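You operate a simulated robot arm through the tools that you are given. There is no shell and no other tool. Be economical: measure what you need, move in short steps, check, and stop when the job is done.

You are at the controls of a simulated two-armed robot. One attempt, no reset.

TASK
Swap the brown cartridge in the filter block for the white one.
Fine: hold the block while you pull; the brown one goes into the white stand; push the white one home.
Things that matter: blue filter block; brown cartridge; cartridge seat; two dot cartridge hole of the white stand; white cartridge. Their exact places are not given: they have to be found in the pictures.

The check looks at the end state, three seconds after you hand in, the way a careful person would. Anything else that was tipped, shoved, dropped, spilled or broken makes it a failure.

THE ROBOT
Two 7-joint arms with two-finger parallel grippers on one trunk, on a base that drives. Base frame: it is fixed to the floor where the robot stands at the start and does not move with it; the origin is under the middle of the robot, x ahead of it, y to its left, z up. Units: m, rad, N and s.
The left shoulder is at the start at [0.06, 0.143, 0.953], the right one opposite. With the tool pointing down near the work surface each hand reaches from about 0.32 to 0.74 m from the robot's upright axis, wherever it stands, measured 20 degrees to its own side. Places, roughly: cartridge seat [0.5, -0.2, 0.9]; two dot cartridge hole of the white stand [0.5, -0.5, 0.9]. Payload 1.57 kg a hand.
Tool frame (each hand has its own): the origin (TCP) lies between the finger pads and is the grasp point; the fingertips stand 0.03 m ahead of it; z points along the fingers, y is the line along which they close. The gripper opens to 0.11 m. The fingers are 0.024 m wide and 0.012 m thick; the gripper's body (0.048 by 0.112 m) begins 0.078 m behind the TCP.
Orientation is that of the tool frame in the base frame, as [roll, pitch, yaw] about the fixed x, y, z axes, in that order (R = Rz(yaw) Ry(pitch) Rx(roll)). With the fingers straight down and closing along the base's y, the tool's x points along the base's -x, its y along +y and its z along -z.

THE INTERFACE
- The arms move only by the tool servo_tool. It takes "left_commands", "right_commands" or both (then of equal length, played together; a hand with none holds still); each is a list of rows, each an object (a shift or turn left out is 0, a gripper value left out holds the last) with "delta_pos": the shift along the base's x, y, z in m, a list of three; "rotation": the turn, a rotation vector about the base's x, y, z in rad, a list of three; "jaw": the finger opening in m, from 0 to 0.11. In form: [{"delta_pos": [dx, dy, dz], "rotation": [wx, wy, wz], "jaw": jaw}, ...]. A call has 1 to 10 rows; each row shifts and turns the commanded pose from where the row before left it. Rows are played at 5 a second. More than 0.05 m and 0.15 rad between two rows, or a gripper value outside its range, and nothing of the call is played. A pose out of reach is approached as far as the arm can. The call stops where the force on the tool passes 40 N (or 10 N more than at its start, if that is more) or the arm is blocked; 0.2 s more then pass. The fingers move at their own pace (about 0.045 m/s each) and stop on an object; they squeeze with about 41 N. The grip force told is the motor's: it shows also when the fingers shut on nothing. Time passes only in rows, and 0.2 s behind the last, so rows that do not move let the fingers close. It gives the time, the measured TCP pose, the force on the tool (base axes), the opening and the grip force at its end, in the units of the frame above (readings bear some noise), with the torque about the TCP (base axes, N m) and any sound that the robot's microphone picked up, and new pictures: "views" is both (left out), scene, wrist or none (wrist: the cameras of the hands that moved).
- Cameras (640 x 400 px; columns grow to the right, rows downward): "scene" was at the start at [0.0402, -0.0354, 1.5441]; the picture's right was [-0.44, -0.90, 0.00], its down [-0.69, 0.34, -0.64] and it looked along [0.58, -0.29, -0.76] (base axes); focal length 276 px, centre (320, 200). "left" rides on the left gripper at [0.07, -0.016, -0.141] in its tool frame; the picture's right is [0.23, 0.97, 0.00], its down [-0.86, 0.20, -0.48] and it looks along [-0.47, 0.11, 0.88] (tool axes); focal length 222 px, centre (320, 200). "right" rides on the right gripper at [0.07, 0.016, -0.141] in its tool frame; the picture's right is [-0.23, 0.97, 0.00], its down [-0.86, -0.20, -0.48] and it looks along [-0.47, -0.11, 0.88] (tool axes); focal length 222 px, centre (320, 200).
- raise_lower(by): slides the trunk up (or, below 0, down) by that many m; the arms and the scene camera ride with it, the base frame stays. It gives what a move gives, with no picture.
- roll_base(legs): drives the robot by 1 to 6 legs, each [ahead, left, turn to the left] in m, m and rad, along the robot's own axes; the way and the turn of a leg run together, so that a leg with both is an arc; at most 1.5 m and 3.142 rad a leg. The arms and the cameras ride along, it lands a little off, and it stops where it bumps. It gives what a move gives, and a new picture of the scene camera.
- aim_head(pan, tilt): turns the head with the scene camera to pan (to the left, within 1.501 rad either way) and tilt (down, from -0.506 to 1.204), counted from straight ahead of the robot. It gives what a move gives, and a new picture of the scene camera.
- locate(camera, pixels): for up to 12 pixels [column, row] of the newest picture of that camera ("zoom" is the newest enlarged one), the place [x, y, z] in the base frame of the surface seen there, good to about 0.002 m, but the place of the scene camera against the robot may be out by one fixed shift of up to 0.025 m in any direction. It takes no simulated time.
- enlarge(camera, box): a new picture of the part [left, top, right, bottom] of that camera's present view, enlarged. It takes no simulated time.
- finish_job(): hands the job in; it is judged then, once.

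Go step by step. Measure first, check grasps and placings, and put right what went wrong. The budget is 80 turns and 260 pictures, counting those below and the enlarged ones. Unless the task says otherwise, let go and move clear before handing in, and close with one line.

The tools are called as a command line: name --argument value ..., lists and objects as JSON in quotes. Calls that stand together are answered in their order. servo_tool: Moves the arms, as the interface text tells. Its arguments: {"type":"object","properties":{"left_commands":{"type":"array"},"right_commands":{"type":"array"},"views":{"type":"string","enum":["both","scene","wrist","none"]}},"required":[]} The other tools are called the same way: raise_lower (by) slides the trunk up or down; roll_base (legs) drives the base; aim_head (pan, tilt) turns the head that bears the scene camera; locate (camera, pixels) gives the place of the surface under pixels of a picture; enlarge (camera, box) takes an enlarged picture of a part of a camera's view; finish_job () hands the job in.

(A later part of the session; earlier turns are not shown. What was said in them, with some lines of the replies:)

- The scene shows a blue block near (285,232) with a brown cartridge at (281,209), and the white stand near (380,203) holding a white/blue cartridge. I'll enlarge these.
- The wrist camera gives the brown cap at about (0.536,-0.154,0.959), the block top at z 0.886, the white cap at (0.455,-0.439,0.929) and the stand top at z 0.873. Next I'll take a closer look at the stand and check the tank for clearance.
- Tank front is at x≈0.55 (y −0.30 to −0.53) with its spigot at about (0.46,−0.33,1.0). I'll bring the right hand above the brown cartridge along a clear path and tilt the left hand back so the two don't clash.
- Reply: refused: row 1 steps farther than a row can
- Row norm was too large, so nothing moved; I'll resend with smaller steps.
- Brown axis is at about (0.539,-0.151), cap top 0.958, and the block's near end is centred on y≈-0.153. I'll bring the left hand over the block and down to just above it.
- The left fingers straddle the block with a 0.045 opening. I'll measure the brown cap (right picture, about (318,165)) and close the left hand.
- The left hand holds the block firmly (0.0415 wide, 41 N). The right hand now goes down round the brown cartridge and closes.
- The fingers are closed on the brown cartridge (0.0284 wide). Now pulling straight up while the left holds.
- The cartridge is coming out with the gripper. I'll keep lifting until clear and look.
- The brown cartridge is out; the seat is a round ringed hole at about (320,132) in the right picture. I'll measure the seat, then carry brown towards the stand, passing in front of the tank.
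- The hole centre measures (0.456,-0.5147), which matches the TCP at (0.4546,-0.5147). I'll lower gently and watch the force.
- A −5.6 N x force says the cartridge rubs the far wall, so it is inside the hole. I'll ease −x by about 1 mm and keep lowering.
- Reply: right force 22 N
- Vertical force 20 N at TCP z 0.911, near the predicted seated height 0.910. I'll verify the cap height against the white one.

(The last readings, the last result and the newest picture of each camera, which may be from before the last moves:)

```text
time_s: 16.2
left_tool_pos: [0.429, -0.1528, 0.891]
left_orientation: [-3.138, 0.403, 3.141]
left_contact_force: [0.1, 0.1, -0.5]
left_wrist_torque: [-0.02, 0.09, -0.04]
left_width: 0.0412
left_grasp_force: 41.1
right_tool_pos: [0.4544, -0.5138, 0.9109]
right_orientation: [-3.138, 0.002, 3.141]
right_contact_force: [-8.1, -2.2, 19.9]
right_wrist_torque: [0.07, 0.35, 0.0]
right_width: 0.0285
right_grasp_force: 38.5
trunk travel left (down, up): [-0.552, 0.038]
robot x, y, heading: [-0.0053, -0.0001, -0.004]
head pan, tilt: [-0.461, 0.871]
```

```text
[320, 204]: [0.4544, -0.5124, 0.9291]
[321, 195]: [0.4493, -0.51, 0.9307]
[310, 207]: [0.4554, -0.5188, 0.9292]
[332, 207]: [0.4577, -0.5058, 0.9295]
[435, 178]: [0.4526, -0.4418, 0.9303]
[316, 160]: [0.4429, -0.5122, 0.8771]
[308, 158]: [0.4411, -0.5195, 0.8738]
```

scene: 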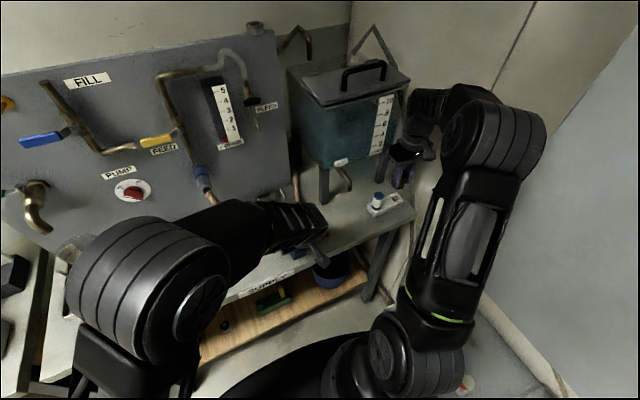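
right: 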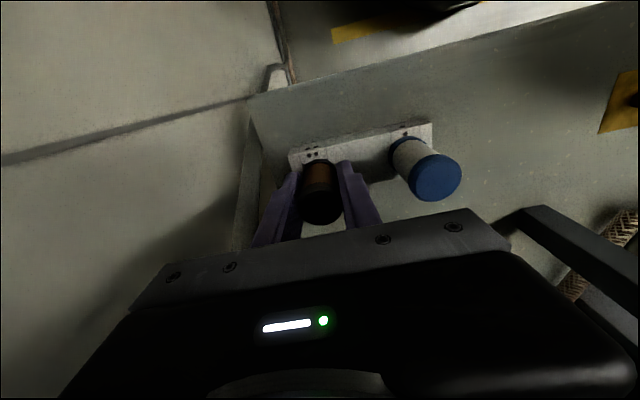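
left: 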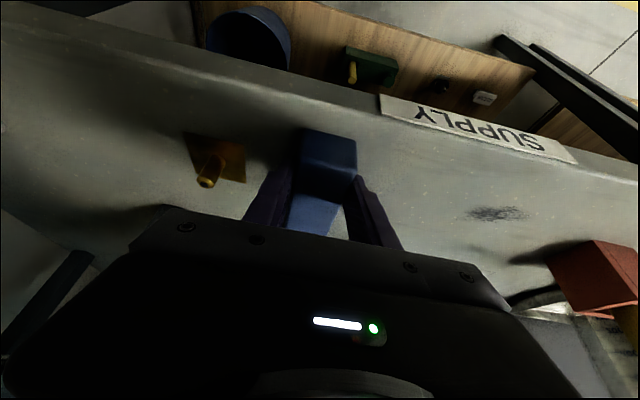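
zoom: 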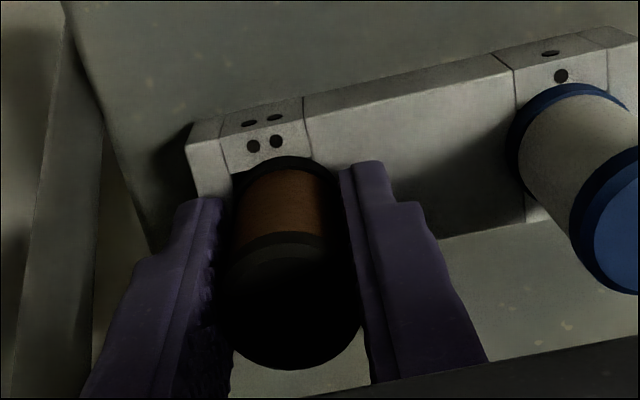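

Brown's cap is at z 0.9295, equal to the white one, so it is home. I'll ease off, open moderately and rise straight up.

servo_tool --right_commands '[{"delta_pos": [-0.001, 0, 0.001]}, {"jaw": 0.045}, {"jaw": 0.045}, {}, {"delta_pos": [0, 0, 0.02]}, {"delta_pos": [0, 0, 0.03]}, {"delta_pos": [0, 0, 0.03]}, {}]'

enlarge --camera "right" --box '[260, 100, 450, 225]'

```text
time_s: 18.0
left_tool_pos: [0.4293, -0.1527, 0.891]
left_orientation: [3.141, 0.402, -3.141]
left_contact_force: [0.7, 0.1, -0.5]
left_wrist_torque: [0.02, -0.03, -0.01]
left_width: 0.0418
left_grasp_force: 41.6
right_tool_pos: [0.4561, -0.514, 0.9915]
right_orientation: [-3.14, 0.0, -3.141]
right_contact_force: [0.2, -0.3, -0.1]
right_wrist_torque: [0.0, -0.02, -0.01]
right_width: 0.0449
right_grasp_force: 0.1
trunk travel left (down, up): [-0.552, 0.038]
robot x, y, heading: [0.0027, -0.0028, -0.003]
head pan, tilt: [-0.461, 0.871]
```

scene: 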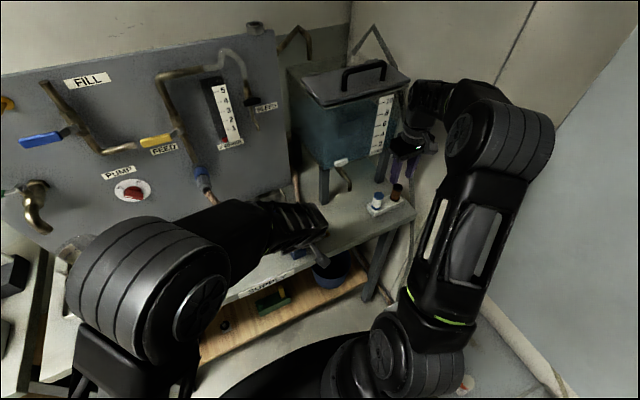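
right: 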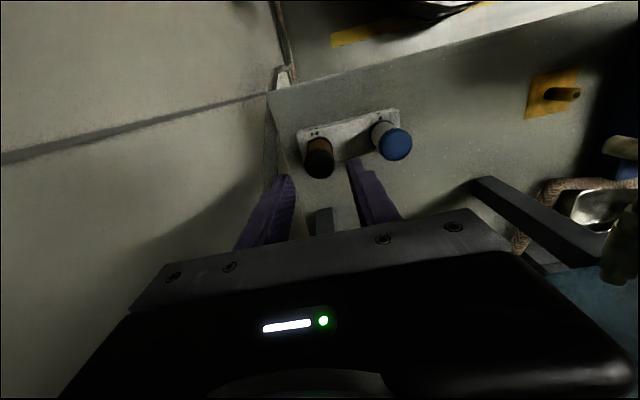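

```text
3.20 times, centred on (355, 162) of right
```

zoom: 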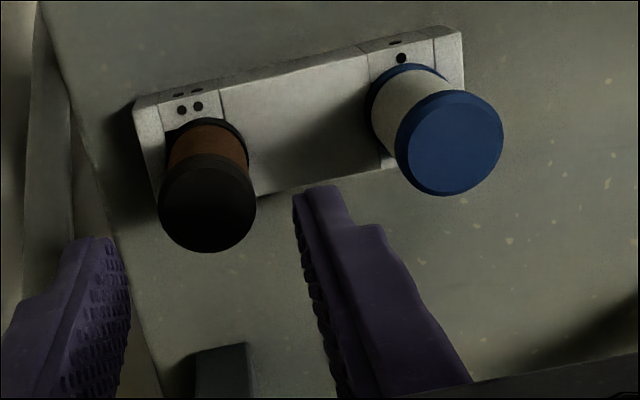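

Brown stands in the two-dot hole. Next I move over the white cartridge and measure.

servo_tool --right_commands '[{"delta_pos": [-0.001, 0.037, 0.01]}, {"delta_pos": [0, 0.036, 0], "jaw": 0.05}, {}]' --views "wrist"

enlarge --camera "right" --box '[230, 100, 420, 225]'

locate --camera "right" --pixels '[[318, 165], [307, 165], [330, 165], [318, 154], [318, 176], [318, 148], [243, 175]]'

```text
time_s: 18.8
left_tool_pos: [0.4297, -0.1536, 0.8909]
left_orientation: [-3.14, 0.401, -3.141]
left_contact_force: [0.3, 0.1, 0.0]
left_wrist_torque: [0.03, 0.03, 0.0]
left_width: 0.0412
left_grasp_force: 41.6
right_tool_pos: [0.4546, -0.4371, 1.0017]
right_orientation: [-3.141, -0.002, -3.141]
right_contact_force: [0.8, 0.7, 0.0]
right_wrist_torque: [0.01, -0.01, -0.01]
right_width: 0.0497
right_grasp_force: 0.0
trunk travel left (down, up): [-0.552, 0.038]
robot x, y, heading: [0.0015, 0.0002, 0.002]
head pan, tilt: [-0.461, 0.871]
```

right: 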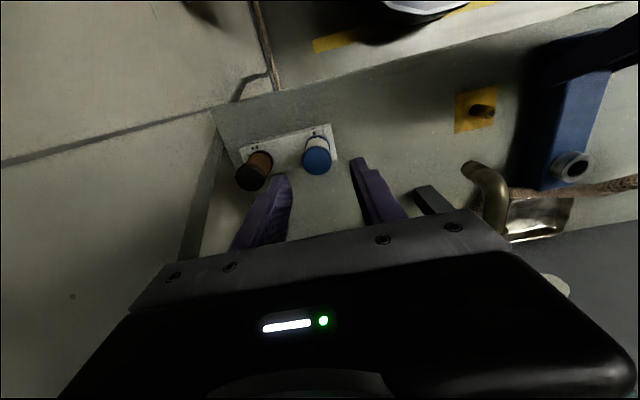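

```text
3.20 times, centred on (325, 162) of right
```

zoom: 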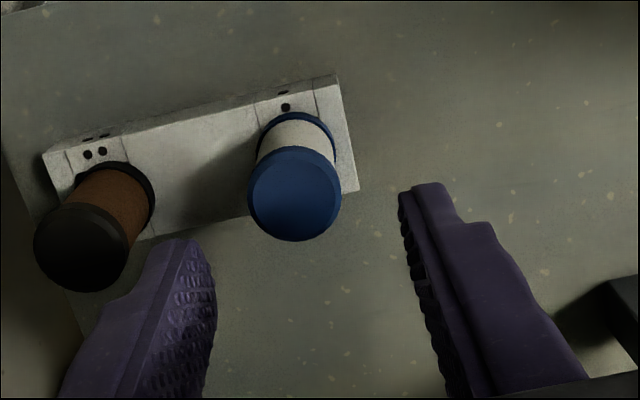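

```text
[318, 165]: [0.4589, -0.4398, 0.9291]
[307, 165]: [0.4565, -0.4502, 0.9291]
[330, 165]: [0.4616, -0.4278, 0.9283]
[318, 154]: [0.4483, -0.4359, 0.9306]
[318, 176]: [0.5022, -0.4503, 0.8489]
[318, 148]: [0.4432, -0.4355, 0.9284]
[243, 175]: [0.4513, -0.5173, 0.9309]
```

servo_tool --right_commands '[{"delta_pos": [0, -0.003, -0.03]}, {"delta_pos": [0, 0, -0.03]}, {"delta_pos": [0, 0, -0.02]}, {"delta_pos": [0, 0, -0.01]}, {"jaw": 0.035}, {"jaw": 0.015}, {}, {}]' --views "wrist"

enlarge --camera "right" --box '[230, 110, 420, 235]'

```text
time_s: 20.6
left_tool_pos: [0.4283, -0.1542, 0.8897]
left_orientation: [-3.142, 0.401, 3.141]
left_contact_force: [-1.2, 0.7, 0.0]
left_wrist_torque: [0.03, 0.03, 0.03]
left_width: 0.0413
left_grasp_force: 40.9
right_tool_pos: [0.4542, -0.4427, 0.9095]
right_orientation: [-3.139, -0.002, -3.141]
right_contact_force: [0.1, 0.7, 0.6]
right_wrist_torque: [0.0, -0.03, -0.03]
right_width: 0.0284
right_grasp_force: 36.6
trunk travel left (down, up): [-0.552, 0.038]
robot x, y, heading: [-0.0016, 0.0018, -0.001]
head pan, tilt: [-0.461, 0.871]
```

right: 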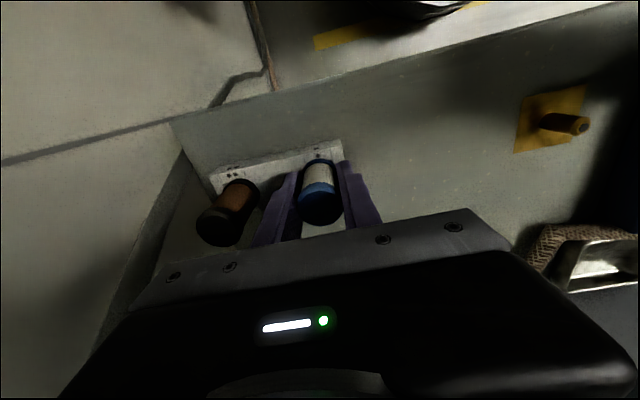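

```text
3.20 times, centred on (325, 172) of right
```

zoom: 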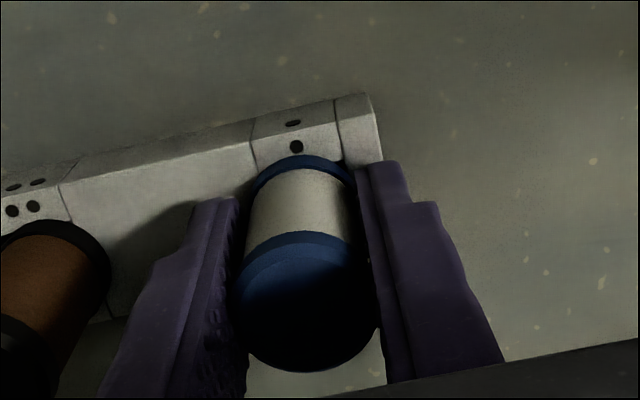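

The white cartridge is gripped and nothing was disturbed. I'll lift it straight up.

servo_tool --right_commands '[{}, {"delta_pos": [0, 0, 0.005]}, {"delta_pos": [0, 0, 0.01]}, {"delta_pos": [0, 0, 0.015]}, {"delta_pos": [0, 0, 0.03]}, {"delta_pos": [0, 0, 0.03]}, {}]'

enlarge --camera "right" --box '[230, 90, 420, 235]'

```text
time_s: 22.2
left_tool_pos: [0.4302, -0.1531, 0.8897]
left_orientation: [3.141, 0.401, -3.141]
left_contact_force: [0.3, 0.7, 0.0]
left_wrist_torque: [0.02, 0.07, 0.04]
left_width: 0.0411
left_grasp_force: 40.9
right_tool_pos: [0.4551, -0.4432, 0.9997]
right_orientation: [-3.139, -0.002, 3.141]
right_contact_force: [0.1, -0.2, -0.1]
right_wrist_torque: [0.02, 0.01, -0.01]
right_width: 0.0282
right_grasp_force: 38.3
trunk travel left (down, up): [-0.552, 0.038]
robot x, y, heading: [-0.0004, -0.0007, 0.0]
head pan, tilt: [-0.461, 0.871]
```

scene: 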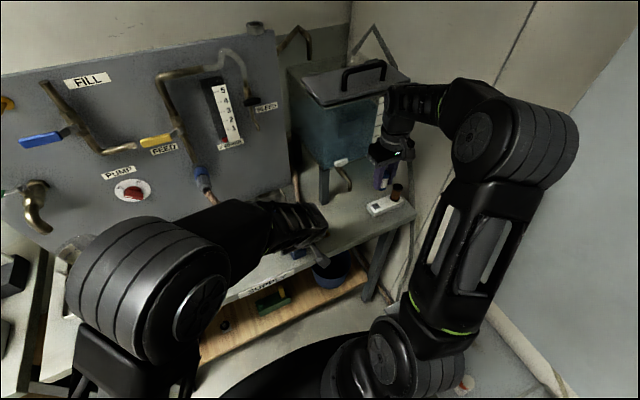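
right: 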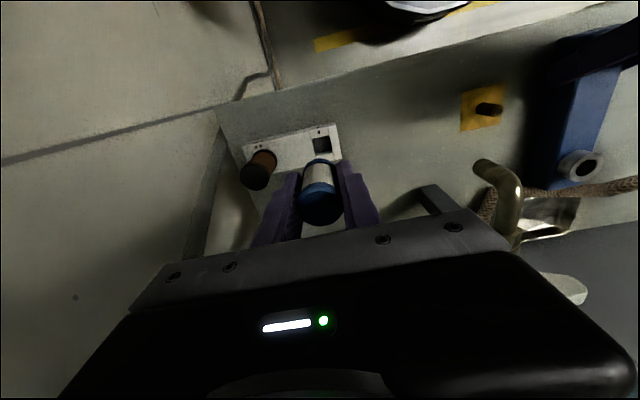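

```text
2.76 times, centred on (325, 162) of right
```

zoom: 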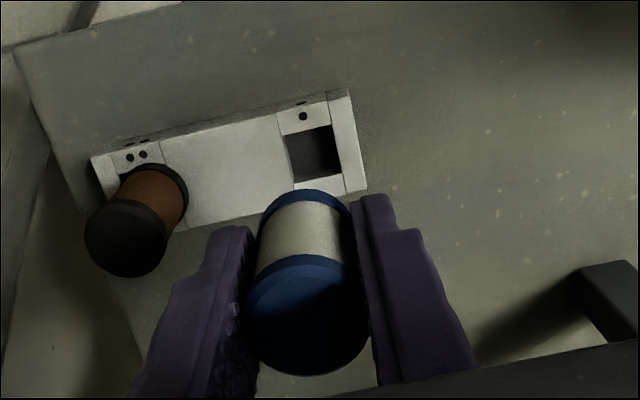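

servo_tool --right_commands '[{"delta_pos": [-0.017, 0, 0.045]}, {"delta_pos": [-0.018, 0, 0.045]}, {"delta_pos": [0, 0.046, 0.01]}, {"delta_pos": [0, 0.046, 0]}, {"delta_pos": [0, 0.047, 0]}, {"delta_pos": [0.02, 0.045, 0]}, {"delta_pos": [0.03, 0.038, 0]}, {"delta_pos": [0.035, 0.035, 0]}, {"delta_pos": [0.035, 0.035, 0]}, {}]' --views "wrist"

enlarge --camera "right" --box '[260, 90, 390, 235]'

```text
time_s: 24.4
left_tool_pos: [0.4295, -0.1529, 0.8916]
left_orientation: [3.141, 0.401, 3.14]
left_contact_force: [-0.9, 1.1, 0.1]
left_wrist_torque: [-0.05, -0.14, -0.04]
left_width: 0.0415
left_grasp_force: 40.9
right_tool_pos: [0.5374, -0.1515, 1.0994]
right_orientation: [-3.14, -0.002, 3.142]
right_contact_force: [0.6, 0.1, 0.0]
right_wrist_torque: [0.0, -0.02, 0.01]
right_width: 0.0283
right_grasp_force: 38.8
trunk travel left (down, up): [-0.552, 0.038]
robot x, y, heading: [-0.0015, -0.0003, -0.006]
head pan, tilt: [-0.461, 0.871]
```

right: 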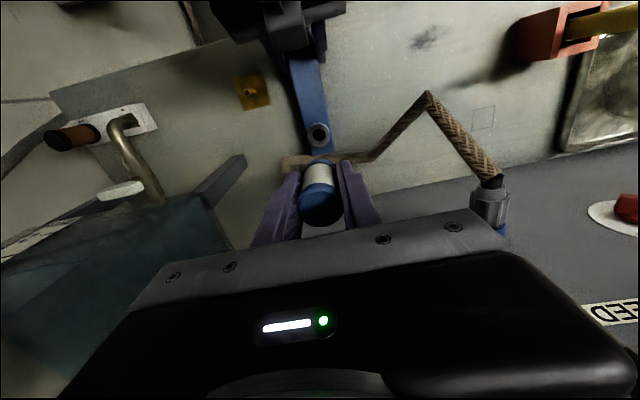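

```text
2.76 times, centred on (325, 162) of right
```

zoom: 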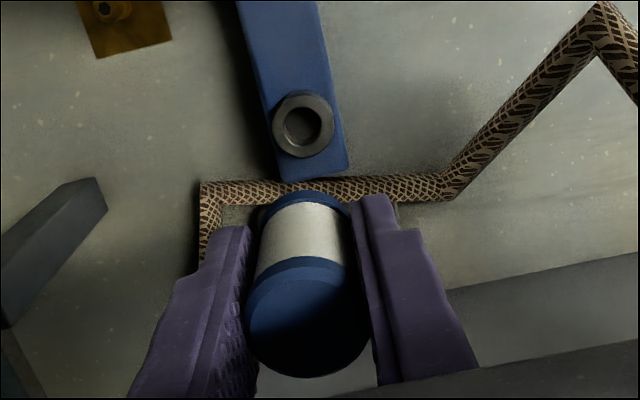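

Ring centre is at about (318.8,134.8) against the predicted tool axis (320.4,133.9), so I shift slightly (+1 mm x, −2 mm y), lower part way and recheck.

servo_tool --right_commands '[{"delta_pos": [0.001, -0.002, -0.04]}, {"delta_pos": [0, 0, -0.04]}, {"delta_pos": [0, 0, -0.015]}, {}, {}]' --views "wrist"

enlarge --camera "right" --box '[270, 110, 370, 210]'

```text
time_s: 25.6
left_tool_pos: [0.429, -0.1528, 0.8899]
left_orientation: [-3.14, 0.402, 3.141]
left_contact_force: [0.2, 0.0, 0.5]
left_wrist_torque: [0.03, -0.01, 0.02]
left_width: 0.0413
left_grasp_force: 40.6
right_tool_pos: [0.5388, -0.1528, 1.0041]
right_orientation: [3.142, -0.002, -3.141]
right_contact_force: [-0.6, 0.0, 0.0]
right_wrist_torque: [-0.03, 0.02, 0.0]
right_width: 0.0281
right_grasp_force: 38.5
trunk travel left (down, up): [-0.552, 0.038]
robot x, y, heading: [0.0026, -0.0029, -0.002]
head pan, tilt: [-0.461, 0.871]
```

right: 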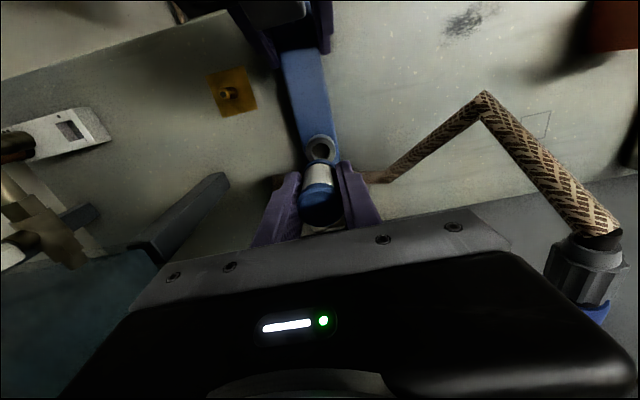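

```text
4.00 times, centred on (320, 160) of right
```

zoom: 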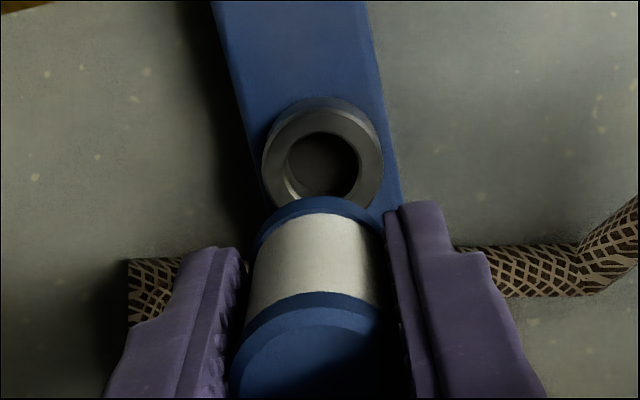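

locate --camera "zoom" --pixels '[[322, 125], [281, 165], [367, 165], [318, 199], [322, 115], [272, 165], [374, 165], [316, 132], [285, 190], [290, 130], [355, 130]]'

locate --camera "right" --pixels '[[320, 192], [320, 181], [320, 175], [320, 165], [320, 208], [320, 161], [311, 200], [329, 200]]'

```text
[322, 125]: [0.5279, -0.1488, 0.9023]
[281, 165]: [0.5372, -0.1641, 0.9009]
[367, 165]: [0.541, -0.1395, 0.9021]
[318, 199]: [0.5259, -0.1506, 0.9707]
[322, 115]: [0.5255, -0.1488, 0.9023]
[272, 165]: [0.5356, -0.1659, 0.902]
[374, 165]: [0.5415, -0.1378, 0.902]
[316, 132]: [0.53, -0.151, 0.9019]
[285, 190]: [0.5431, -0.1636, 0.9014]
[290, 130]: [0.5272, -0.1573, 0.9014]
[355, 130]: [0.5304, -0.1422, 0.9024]
```

```text
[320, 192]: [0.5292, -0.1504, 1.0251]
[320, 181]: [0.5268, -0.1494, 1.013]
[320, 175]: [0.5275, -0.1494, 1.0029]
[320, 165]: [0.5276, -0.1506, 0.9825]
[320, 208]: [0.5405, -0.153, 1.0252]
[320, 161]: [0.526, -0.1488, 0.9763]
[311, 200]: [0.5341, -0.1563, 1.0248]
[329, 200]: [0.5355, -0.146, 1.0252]
```

Ring centre measures (0.540,-0.1515) and the white cartridge's axis about (0.539–0.540,-0.152). I'll lower to the edge of the seat in small steps.

servo_tool --right_commands '[{"delta_pos": [0.0005, 0.0005, -0.02]}, {"delta_pos": [0, 0, -0.012]}, {"delta_pos": [0, 0, -0.006]}, {"delta_pos": [0, 0, -0.004]}, {}]' --views "wrist"

enlarge --camera "right" --box '[270, 120, 370, 220]'

```text
time_s: 26.8
left_tool_pos: [0.4293, -0.1538, 0.8903]
left_orientation: [3.141, 0.4, -3.141]
left_contact_force: [0.0, -0.5, 0.4]
left_wrist_torque: [-0.01, -0.03, 0.01]
left_width: 0.0413
left_grasp_force: 41.2
right_tool_pos: [0.5397, -0.1521, 0.9627]
right_orientation: [-3.14, -0.002, -3.141]
right_contact_force: [0.7, 0.4, -1.2]
right_wrist_torque: [-0.02, -0.03, -0.02]
right_width: 0.0287
right_grasp_force: 38.1
trunk travel left (down, up): [-0.552, 0.038]
robot x, y, heading: [-0.0028, -0.0055, 0.002]
head pan, tilt: [-0.461, 0.871]
```

right: 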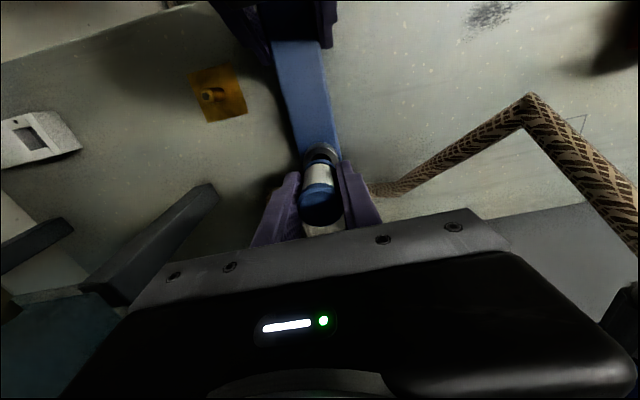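

```text
4.00 times, centred on (320, 170) of right
```

zoom: 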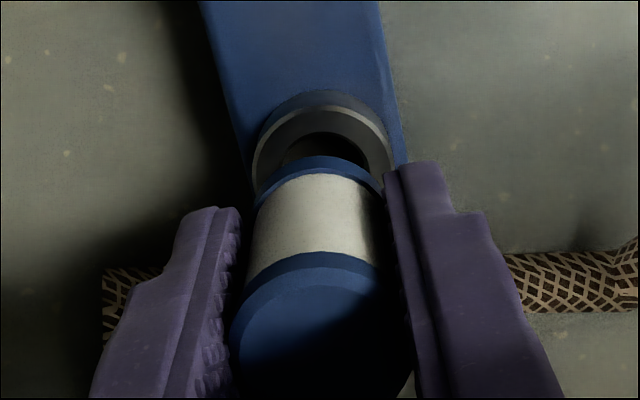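

servo_tool --right_commands '[{"delta_pos": [0, 0.0005, -0.004]}, {"delta_pos": [0, 0, -0.004]}, {"delta_pos": [0, 0, -0.003]}, {}]' --views "wrist"

enlarge --camera "right" --box '[270, 120, 370, 220]'

```text
time_s: 27.8
left_tool_pos: [0.4292, -0.1524, 0.8898]
left_orientation: [3.141, 0.403, 3.141]
left_contact_force: [0.5, 0.5, 0.2]
left_wrist_torque: [0.03, 0.01, -0.02]
left_width: 0.0414
left_grasp_force: 41.4
right_tool_pos: [0.5412, -0.1531, 0.9521]
right_orientation: [-3.14, -0.001, 3.141]
right_contact_force: [0.0, 0.0, -0.4]
right_wrist_torque: [0.02, -0.01, 0.0]
right_width: 0.0281
right_grasp_force: 38.4
trunk travel left (down, up): [-0.552, 0.038]
robot x, y, heading: [0.0018, -0.001, 0.0]
head pan, tilt: [-0.461, 0.871]
```

right: 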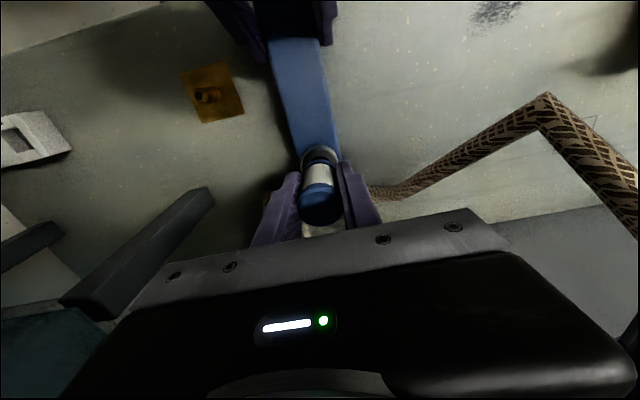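

```text
4.00 times, centred on (320, 170) of right
```

zoom: 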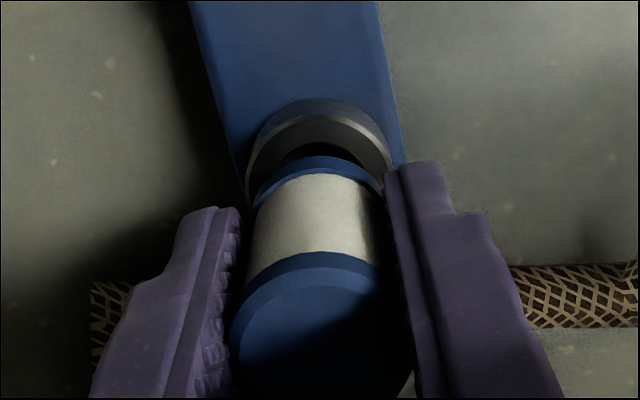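

Still free and centred over the ring; continuing down.

servo_tool --right_commands '[{"delta_pos": [0, 0, -0.004]}, {"delta_pos": [0, 0, -0.004]}, {"delta_pos": [0, 0, -0.003]}, {}]' --views "wrist"

enlarge --camera "right" --box '[270, 120, 370, 220]'

```text
time_s: 28.8
left_tool_pos: [0.4297, -0.1536, 0.8896]
left_orientation: [3.141, 0.401, -3.14]
left_contact_force: [1.1, 1.0, -0.2]
left_wrist_torque: [0.01, 0.07, -0.01]
left_width: 0.0412
left_grasp_force: 41.1
right_tool_pos: [0.5407, -0.1535, 0.9404]
right_orientation: [-3.14, -0.001, -3.141]
right_contact_force: [-2.7, -0.1, -0.9]
right_wrist_torque: [0.0, 0.13, -0.02]
right_width: 0.0284
right_grasp_force: 38.1
trunk travel left (down, up): [-0.552, 0.038]
robot x, y, heading: [0.0013, 0.002, 0.002]
head pan, tilt: [-0.461, 0.871]
```

right: 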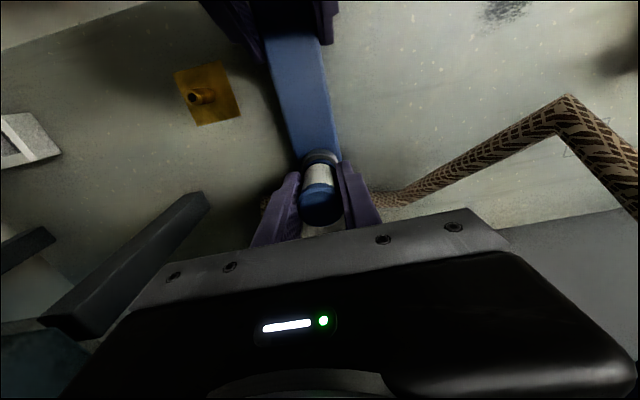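

```text
4.00 times, centred on (320, 170) of right
```

zoom: 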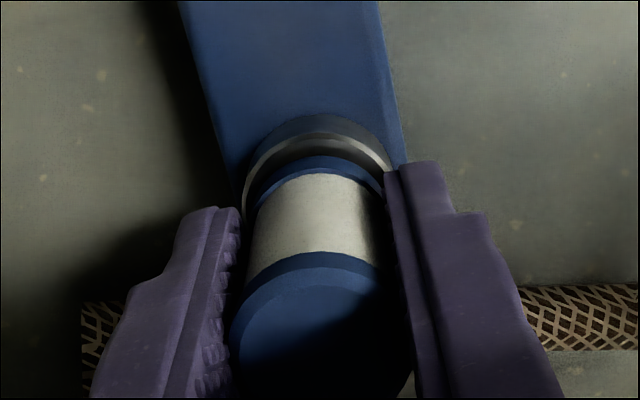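

It's inside the seat with a slight x rub. I'll nudge −x and push home until a firm vertical force appears.

servo_tool --right_commands '[{"delta_pos": [-0.0007, 0, -0.002]}, {"delta_pos": [0, 0, -0.002]}, {"delta_pos": [0, 0, -0.002]}, {}]' --views "wrist"

locate --camera "right" --pixels '[[320, 204], [320, 195], [311, 207], [331, 207], [318, 153]]'

enlarge --camera "right" --box '[270, 120, 370, 220]'

```text
time_s: 29.9
left_tool_pos: [0.4301, -0.153, 0.8906]
left_orientation: [-3.14, 0.402, 3.141]
left_contact_force: [-1.7, 1.0, 4.1]
left_wrist_torque: [0.14, -0.91, 0.09]
left_width: 0.0412
left_grasp_force: 41.0
right_tool_pos: [0.5402, -0.1529, 0.9383]
right_orientation: [3.14, 0.001, 3.141]
right_contact_force: [-1.3, -0.2, 7.3]
right_wrist_torque: [-0.09, 0.23, -0.02]
right_width: 0.0284
right_grasp_force: 38.7
trunk travel left (down, up): [-0.552, 0.038]
robot x, y, heading: [0.0015, 0.0025, 0.006]
head pan, tilt: [-0.461, 0.871]
stopped in row 4 (right hand): the force on the tool passed its limit (the readings are from after the stop); the commanded pose is now the measured one
```

right: 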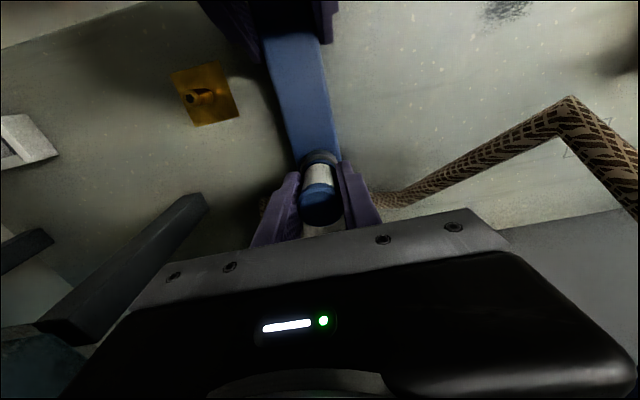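

```text
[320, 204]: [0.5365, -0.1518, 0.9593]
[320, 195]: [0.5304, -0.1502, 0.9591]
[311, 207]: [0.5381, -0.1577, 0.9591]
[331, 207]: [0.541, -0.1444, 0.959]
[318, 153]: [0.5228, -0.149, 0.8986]
```

```text
4.00 times, centred on (320, 170) of right
```

zoom: 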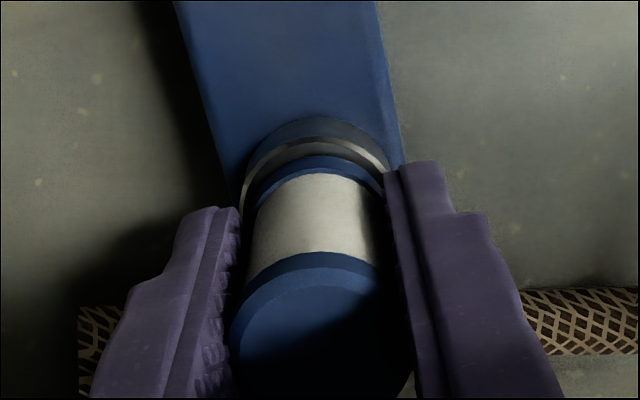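

Contact exceeded 40 N with the cap at z 0.959 (brown was at 0.958). I'll release and then press on the cap with closed fingertips to be sure it's home.

servo_tool --right_commands '[{"delta_pos": [0, 0, -0.002]}, {}, {"jaw": 0.05}, {"jaw": 0.05}, {}, {"delta_pos": [0, 0, 0.03]}, {"delta_pos": [0, 0, 0.03]}, {"jaw": 0.0}, {}, {}]' --views "wrist"

enlarge --camera "right" --box '[270, 110, 370, 210]'

locate --camera "right" --pixels '[[319, 166], [309, 166], [329, 166], [319, 158], [319, 174]]'

```text
time_s: 32.1
left_tool_pos: [0.429, -0.152, 0.8902]
left_orientation: [3.141, 0.404, -3.141]
left_contact_force: [1.8, -2.3, 13.0]
left_wrist_torque: [-0.06, -0.14, -0.09]
left_width: 0.0411
left_grasp_force: 41.1
right_tool_pos: [0.5391, -0.1542, 0.996]
right_orientation: [3.141, 0.002, -3.141]
right_contact_force: [-0.4, -0.6, 0.0]
right_wrist_torque: [0.03, 0.0, -0.01]
right_width: 0.0001
right_grasp_force: 11.3
trunk travel left (down, up): [-0.552, 0.038]
robot x, y, heading: [0.0006, -0.0001, -0.002]
head pan, tilt: [-0.461, 0.871]
```

right: 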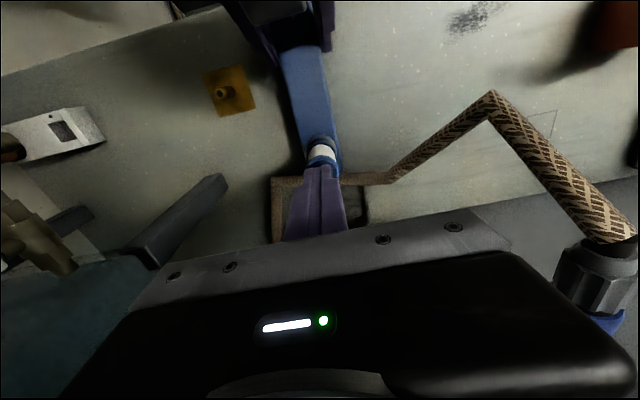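

```text
4.00 times, centred on (320, 160) of right
```

zoom: 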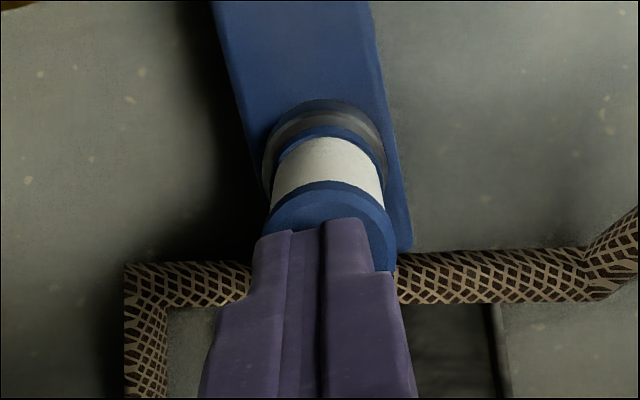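

```text
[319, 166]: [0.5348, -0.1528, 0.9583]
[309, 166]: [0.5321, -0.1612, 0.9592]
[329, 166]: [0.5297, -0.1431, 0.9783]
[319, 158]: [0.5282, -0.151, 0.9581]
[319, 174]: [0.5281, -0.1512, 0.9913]
```

Cap now reads 0.958. I'll press its centre with the closed tips, then lift.

servo_tool --right_commands '[{"delta_pos": [0.001, 0.002, -0.006]}, {"delta_pos": [0, 0, -0.003]}, {"delta_pos": [0, 0, -0.003]}, {"delta_pos": [0, 0, -0.002]}, {"delta_pos": [0, 0, -0.002]}, {}]' --views "wrist"

```text
time_s: 33.0
left_tool_pos: [0.4298, -0.1531, 0.8903]
left_orientation: [-3.141, 0.403, -3.141]
left_contact_force: [-0.6, 1.7, 7.4]
left_wrist_torque: [0.04, 0.37, 0.02]
left_width: 0.0414
left_grasp_force: 41.5
right_tool_pos: [0.5427, -0.1502, 0.9895]
right_orientation: [3.14, 0.01, 3.141]
right_contact_force: [-4.9, -2.1, 10.1]
right_wrist_torque: [-0.07, 0.29, -0.01]
right_width: 0.0001
right_grasp_force: 21.5
trunk travel left (down, up): [-0.552, 0.038]
robot x, y, heading: [0.0029, 0.0021, 0.001]
head pan, tilt: [-0.461, 0.871]
stopped in row 4 (right hand): the force on the tool passed its limit (the readings are from after the stop); the commanded pose is now the measured one
```

right: 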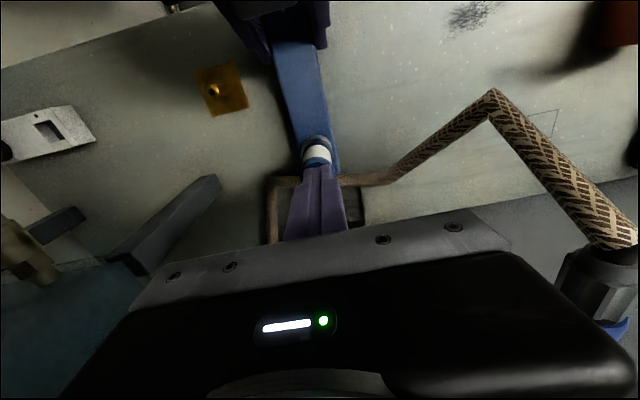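

It took more than 40 N without moving, so it's home. Right hand lifts clear and moves off, then the left lets go and checks.

servo_tool --right_commands '[{"delta_pos": [0, 0, 0.03]}, {"delta_pos": [0, 0, 0.04]}, {"delta_pos": [0, 0, 0.04]}, {}]' --views "wrist"

enlarge --camera "right" --box '[250, 10, 400, 190]'

servo_tool --left_commands '[{"jaw": 0.06}, {"jaw": 0.06}, {}, {"delta_pos": [-0.005, 0, 0.025]}, {"delta_pos": [-0.008, 0, 0.04]}, {"delta_pos": [-0.008, 0, 0.04]}, {"delta_pos": [-0.01, 0.01, 0.04]}, {"delta_pos": [-0.01, 0.045, 0.01]}, {"delta_pos": [0, 0.048, 0]}, {"delta_pos": [0, 0.048, 0]}]' --views "both"

enlarge --camera "right" --box '[40, 10, 400, 190]'

```text
time_s: 34.0
left_tool_pos: [0.4306, -0.1522, 0.8896]
left_orientation: [-3.14, 0.403, -3.141]
left_contact_force: [-0.8, -0.9, 15.9]
left_wrist_torque: [0.05, -0.37, -0.13]
left_width: 0.0412
left_grasp_force: 41.0
right_tool_pos: [0.541, -0.1499, 1.1009]
right_orientation: [3.141, 0.008, -3.141]
right_contact_force: [-0.3, -0.4, -0.3]
right_wrist_torque: [0.01, -0.01, -0.02]
right_width: 0.0
right_grasp_force: 20.8
trunk travel left (down, up): [-0.552, 0.038]
robot x, y, heading: [-0.0004, -0.0013, 0.002]
head pan, tilt: [-0.461, 0.871]
```

right: 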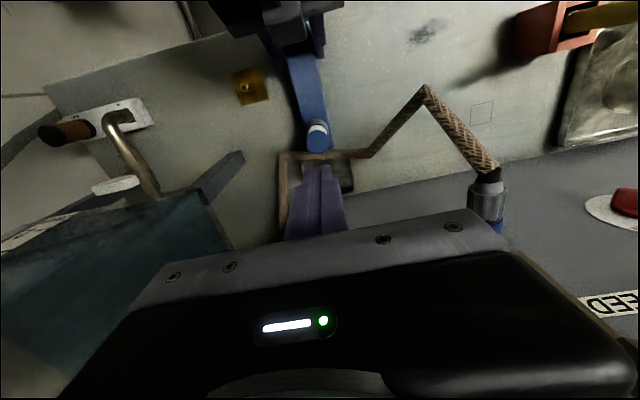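

```text
2.22 times, centred on (325, 100) of right
```

zoom: 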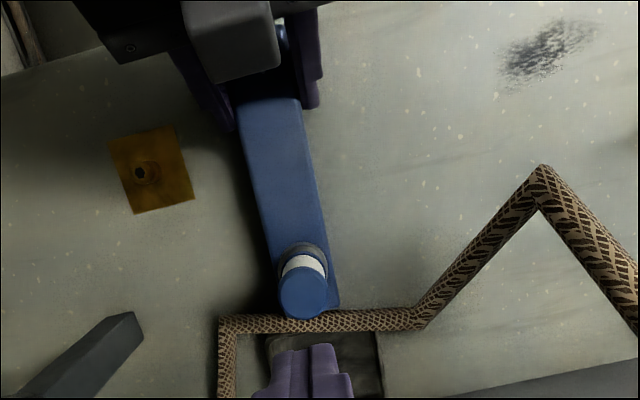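

```text
time_s: 36.1
left_tool_pos: [0.3855, 0.0026, 1.0448]
left_orientation: [3.14, 0.402, 3.141]
left_contact_force: [0.7, 0.8, 0.6]
left_wrist_torque: [-0.02, 0.04, 0.0]
left_width: 0.0598
left_grasp_force: 0.1
right_tool_pos: [0.5421, -0.1488, 1.0998]
right_orientation: [3.139, 0.008, -3.141]
right_contact_force: [0.0, -0.4, 0.1]
right_wrist_torque: [-0.01, 0.0, 0.0]
right_width: 0.0002
right_grasp_force: 21.0
trunk travel left (down, up): [-0.552, 0.038]
robot x, y, heading: [-0.0009, 0.0002, 0.002]
head pan, tilt: [-0.461, 0.871]
```

scene: 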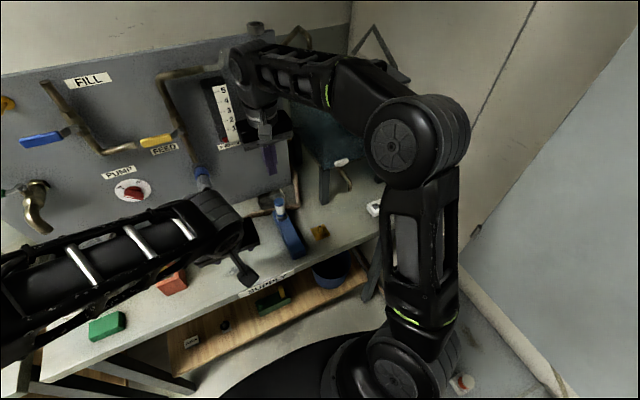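
left: 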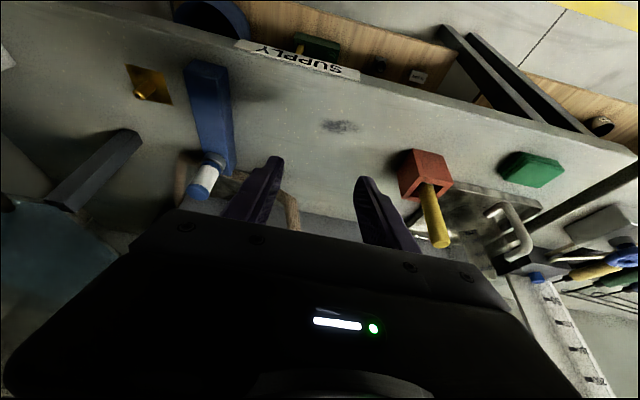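

```text
1.78 times, centred on (220, 100) of right
```

zoom: 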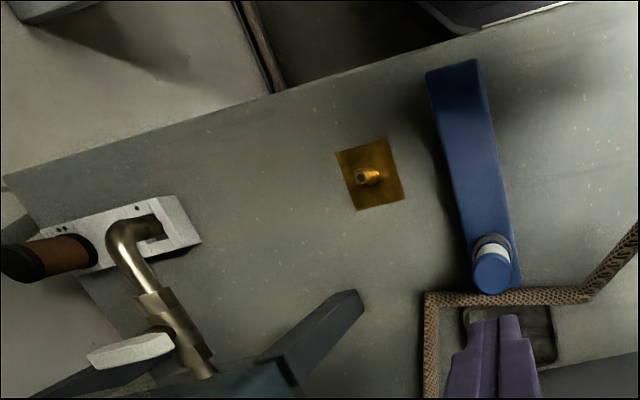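

White sits in the block, brown in the stand, and the left hand is clear. I'll back the right hand off and take a final look.

servo_tool --right_commands '[{"delta_pos": [-0.035, -0.035, 0.01]}, {"delta_pos": [-0.035, -0.035, 0]}, {"delta_pos": [-0.03, -0.038, 0]}, {"delta_pos": [-0.03, -0.038, 0]}, {"delta_pos": [-0.03, -0.038, 0]}, {"delta_pos": [-0.03, 0, 0]}, {}]'

enlarge --camera "right" --box '[180, 20, 560, 240]'

enlarge --camera "scene" --box '[230, 160, 420, 280]'

```text
refused: row 1 steps farther than a row can; nothing moved
```

```text
1.68 times, centred on (370, 130) of right
```

zoom: 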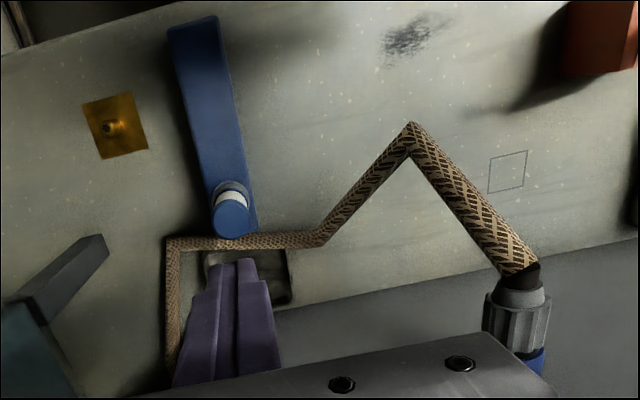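

```text
3.33 times, centred on (325, 220) of scene
```

zoom: 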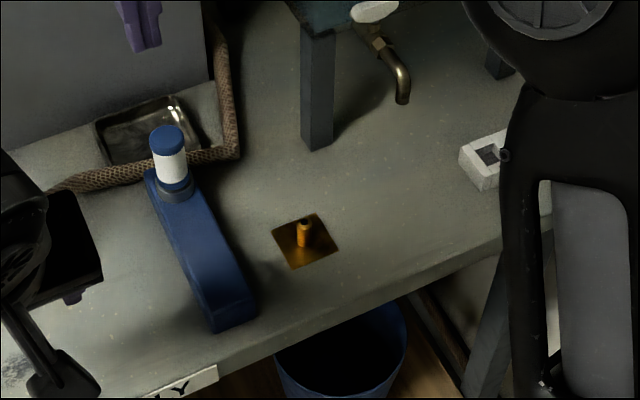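

servo_tool --right_commands '[{"delta_pos": [-0.034, -0.034, 0.01]}, {"delta_pos": [-0.034, -0.034, 0]}, {"delta_pos": [-0.03, -0.038, 0]}, {"delta_pos": [-0.03, -0.038, 0]}, {"delta_pos": [-0.02, -0.044, 0]}, {"delta_pos": [0, -0.045, 0]}, {}]'

enlarge --camera "right" --box '[180, 20, 560, 240]'

enlarge --camera "scene" --box '[230, 160, 420, 280]'

```text
time_s: 37.8
left_tool_pos: [0.3848, 0.0002, 1.044]
left_orientation: [3.141, 0.402, 3.141]
left_contact_force: [0.6, 0.3, 0.4]
left_wrist_torque: [-0.01, 0.0, -0.02]
left_width: 0.0602
left_grasp_force: 0.1
right_tool_pos: [0.3964, -0.3854, 1.1077]
right_orientation: [3.14, 0.008, 3.14]
right_contact_force: [-0.8, 1.0, -0.6]
right_wrist_torque: [-0.05, -0.02, 0.02]
right_width: 0.0
right_grasp_force: 21.0
trunk travel left (down, up): [-0.552, 0.038]
robot x, y, heading: [0.0027, -0.0018, 0.0]
head pan, tilt: [-0.461, 0.871]
```

scene: 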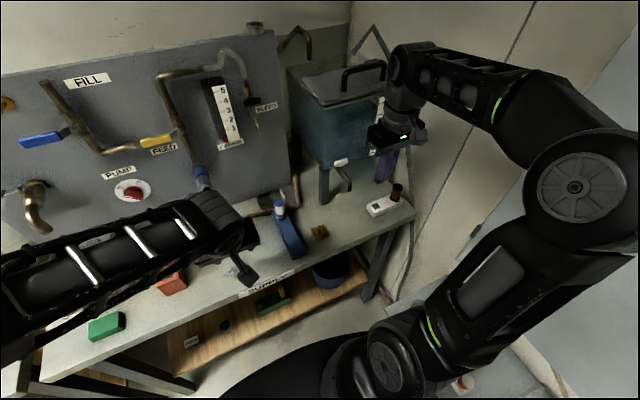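
right: 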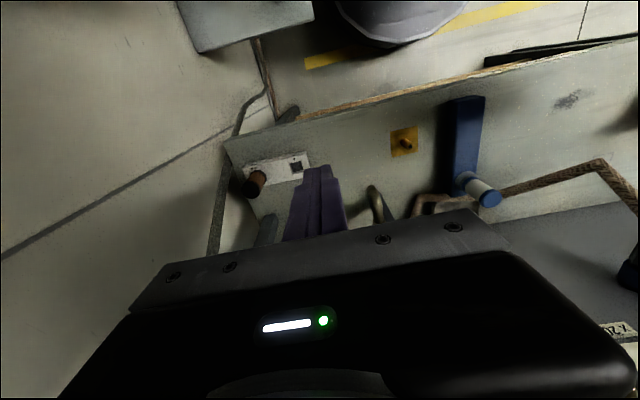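

```text
1.68 times, centred on (370, 130) of right
```

zoom: 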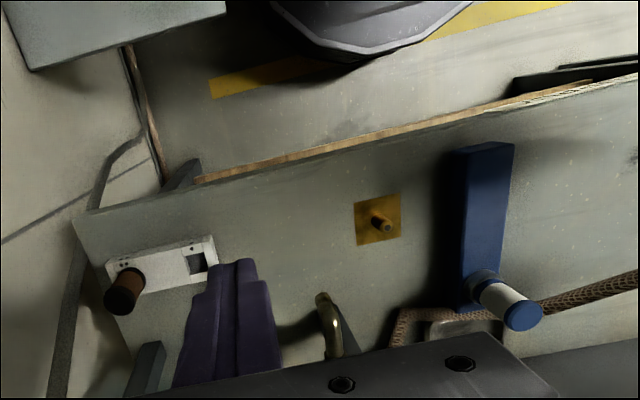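

```text
3.33 times, centred on (325, 220) of scene
```

zoom: 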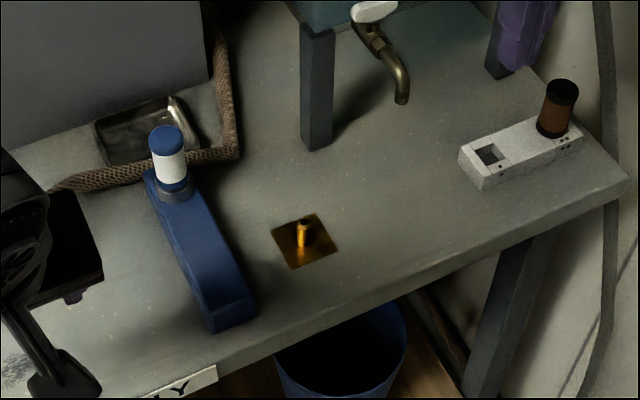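

Both cartridges are where they belong, the block is in place and the hands are clear, so I'm handing in.

finish_job

```text
The job is handed in.
```

The swap is done and handed in: the white cartridge is pushed home in the blue filter block, and the brown one is in the two-dot hole of the white stand. Nothing else appeared disturbed in the final pictures.
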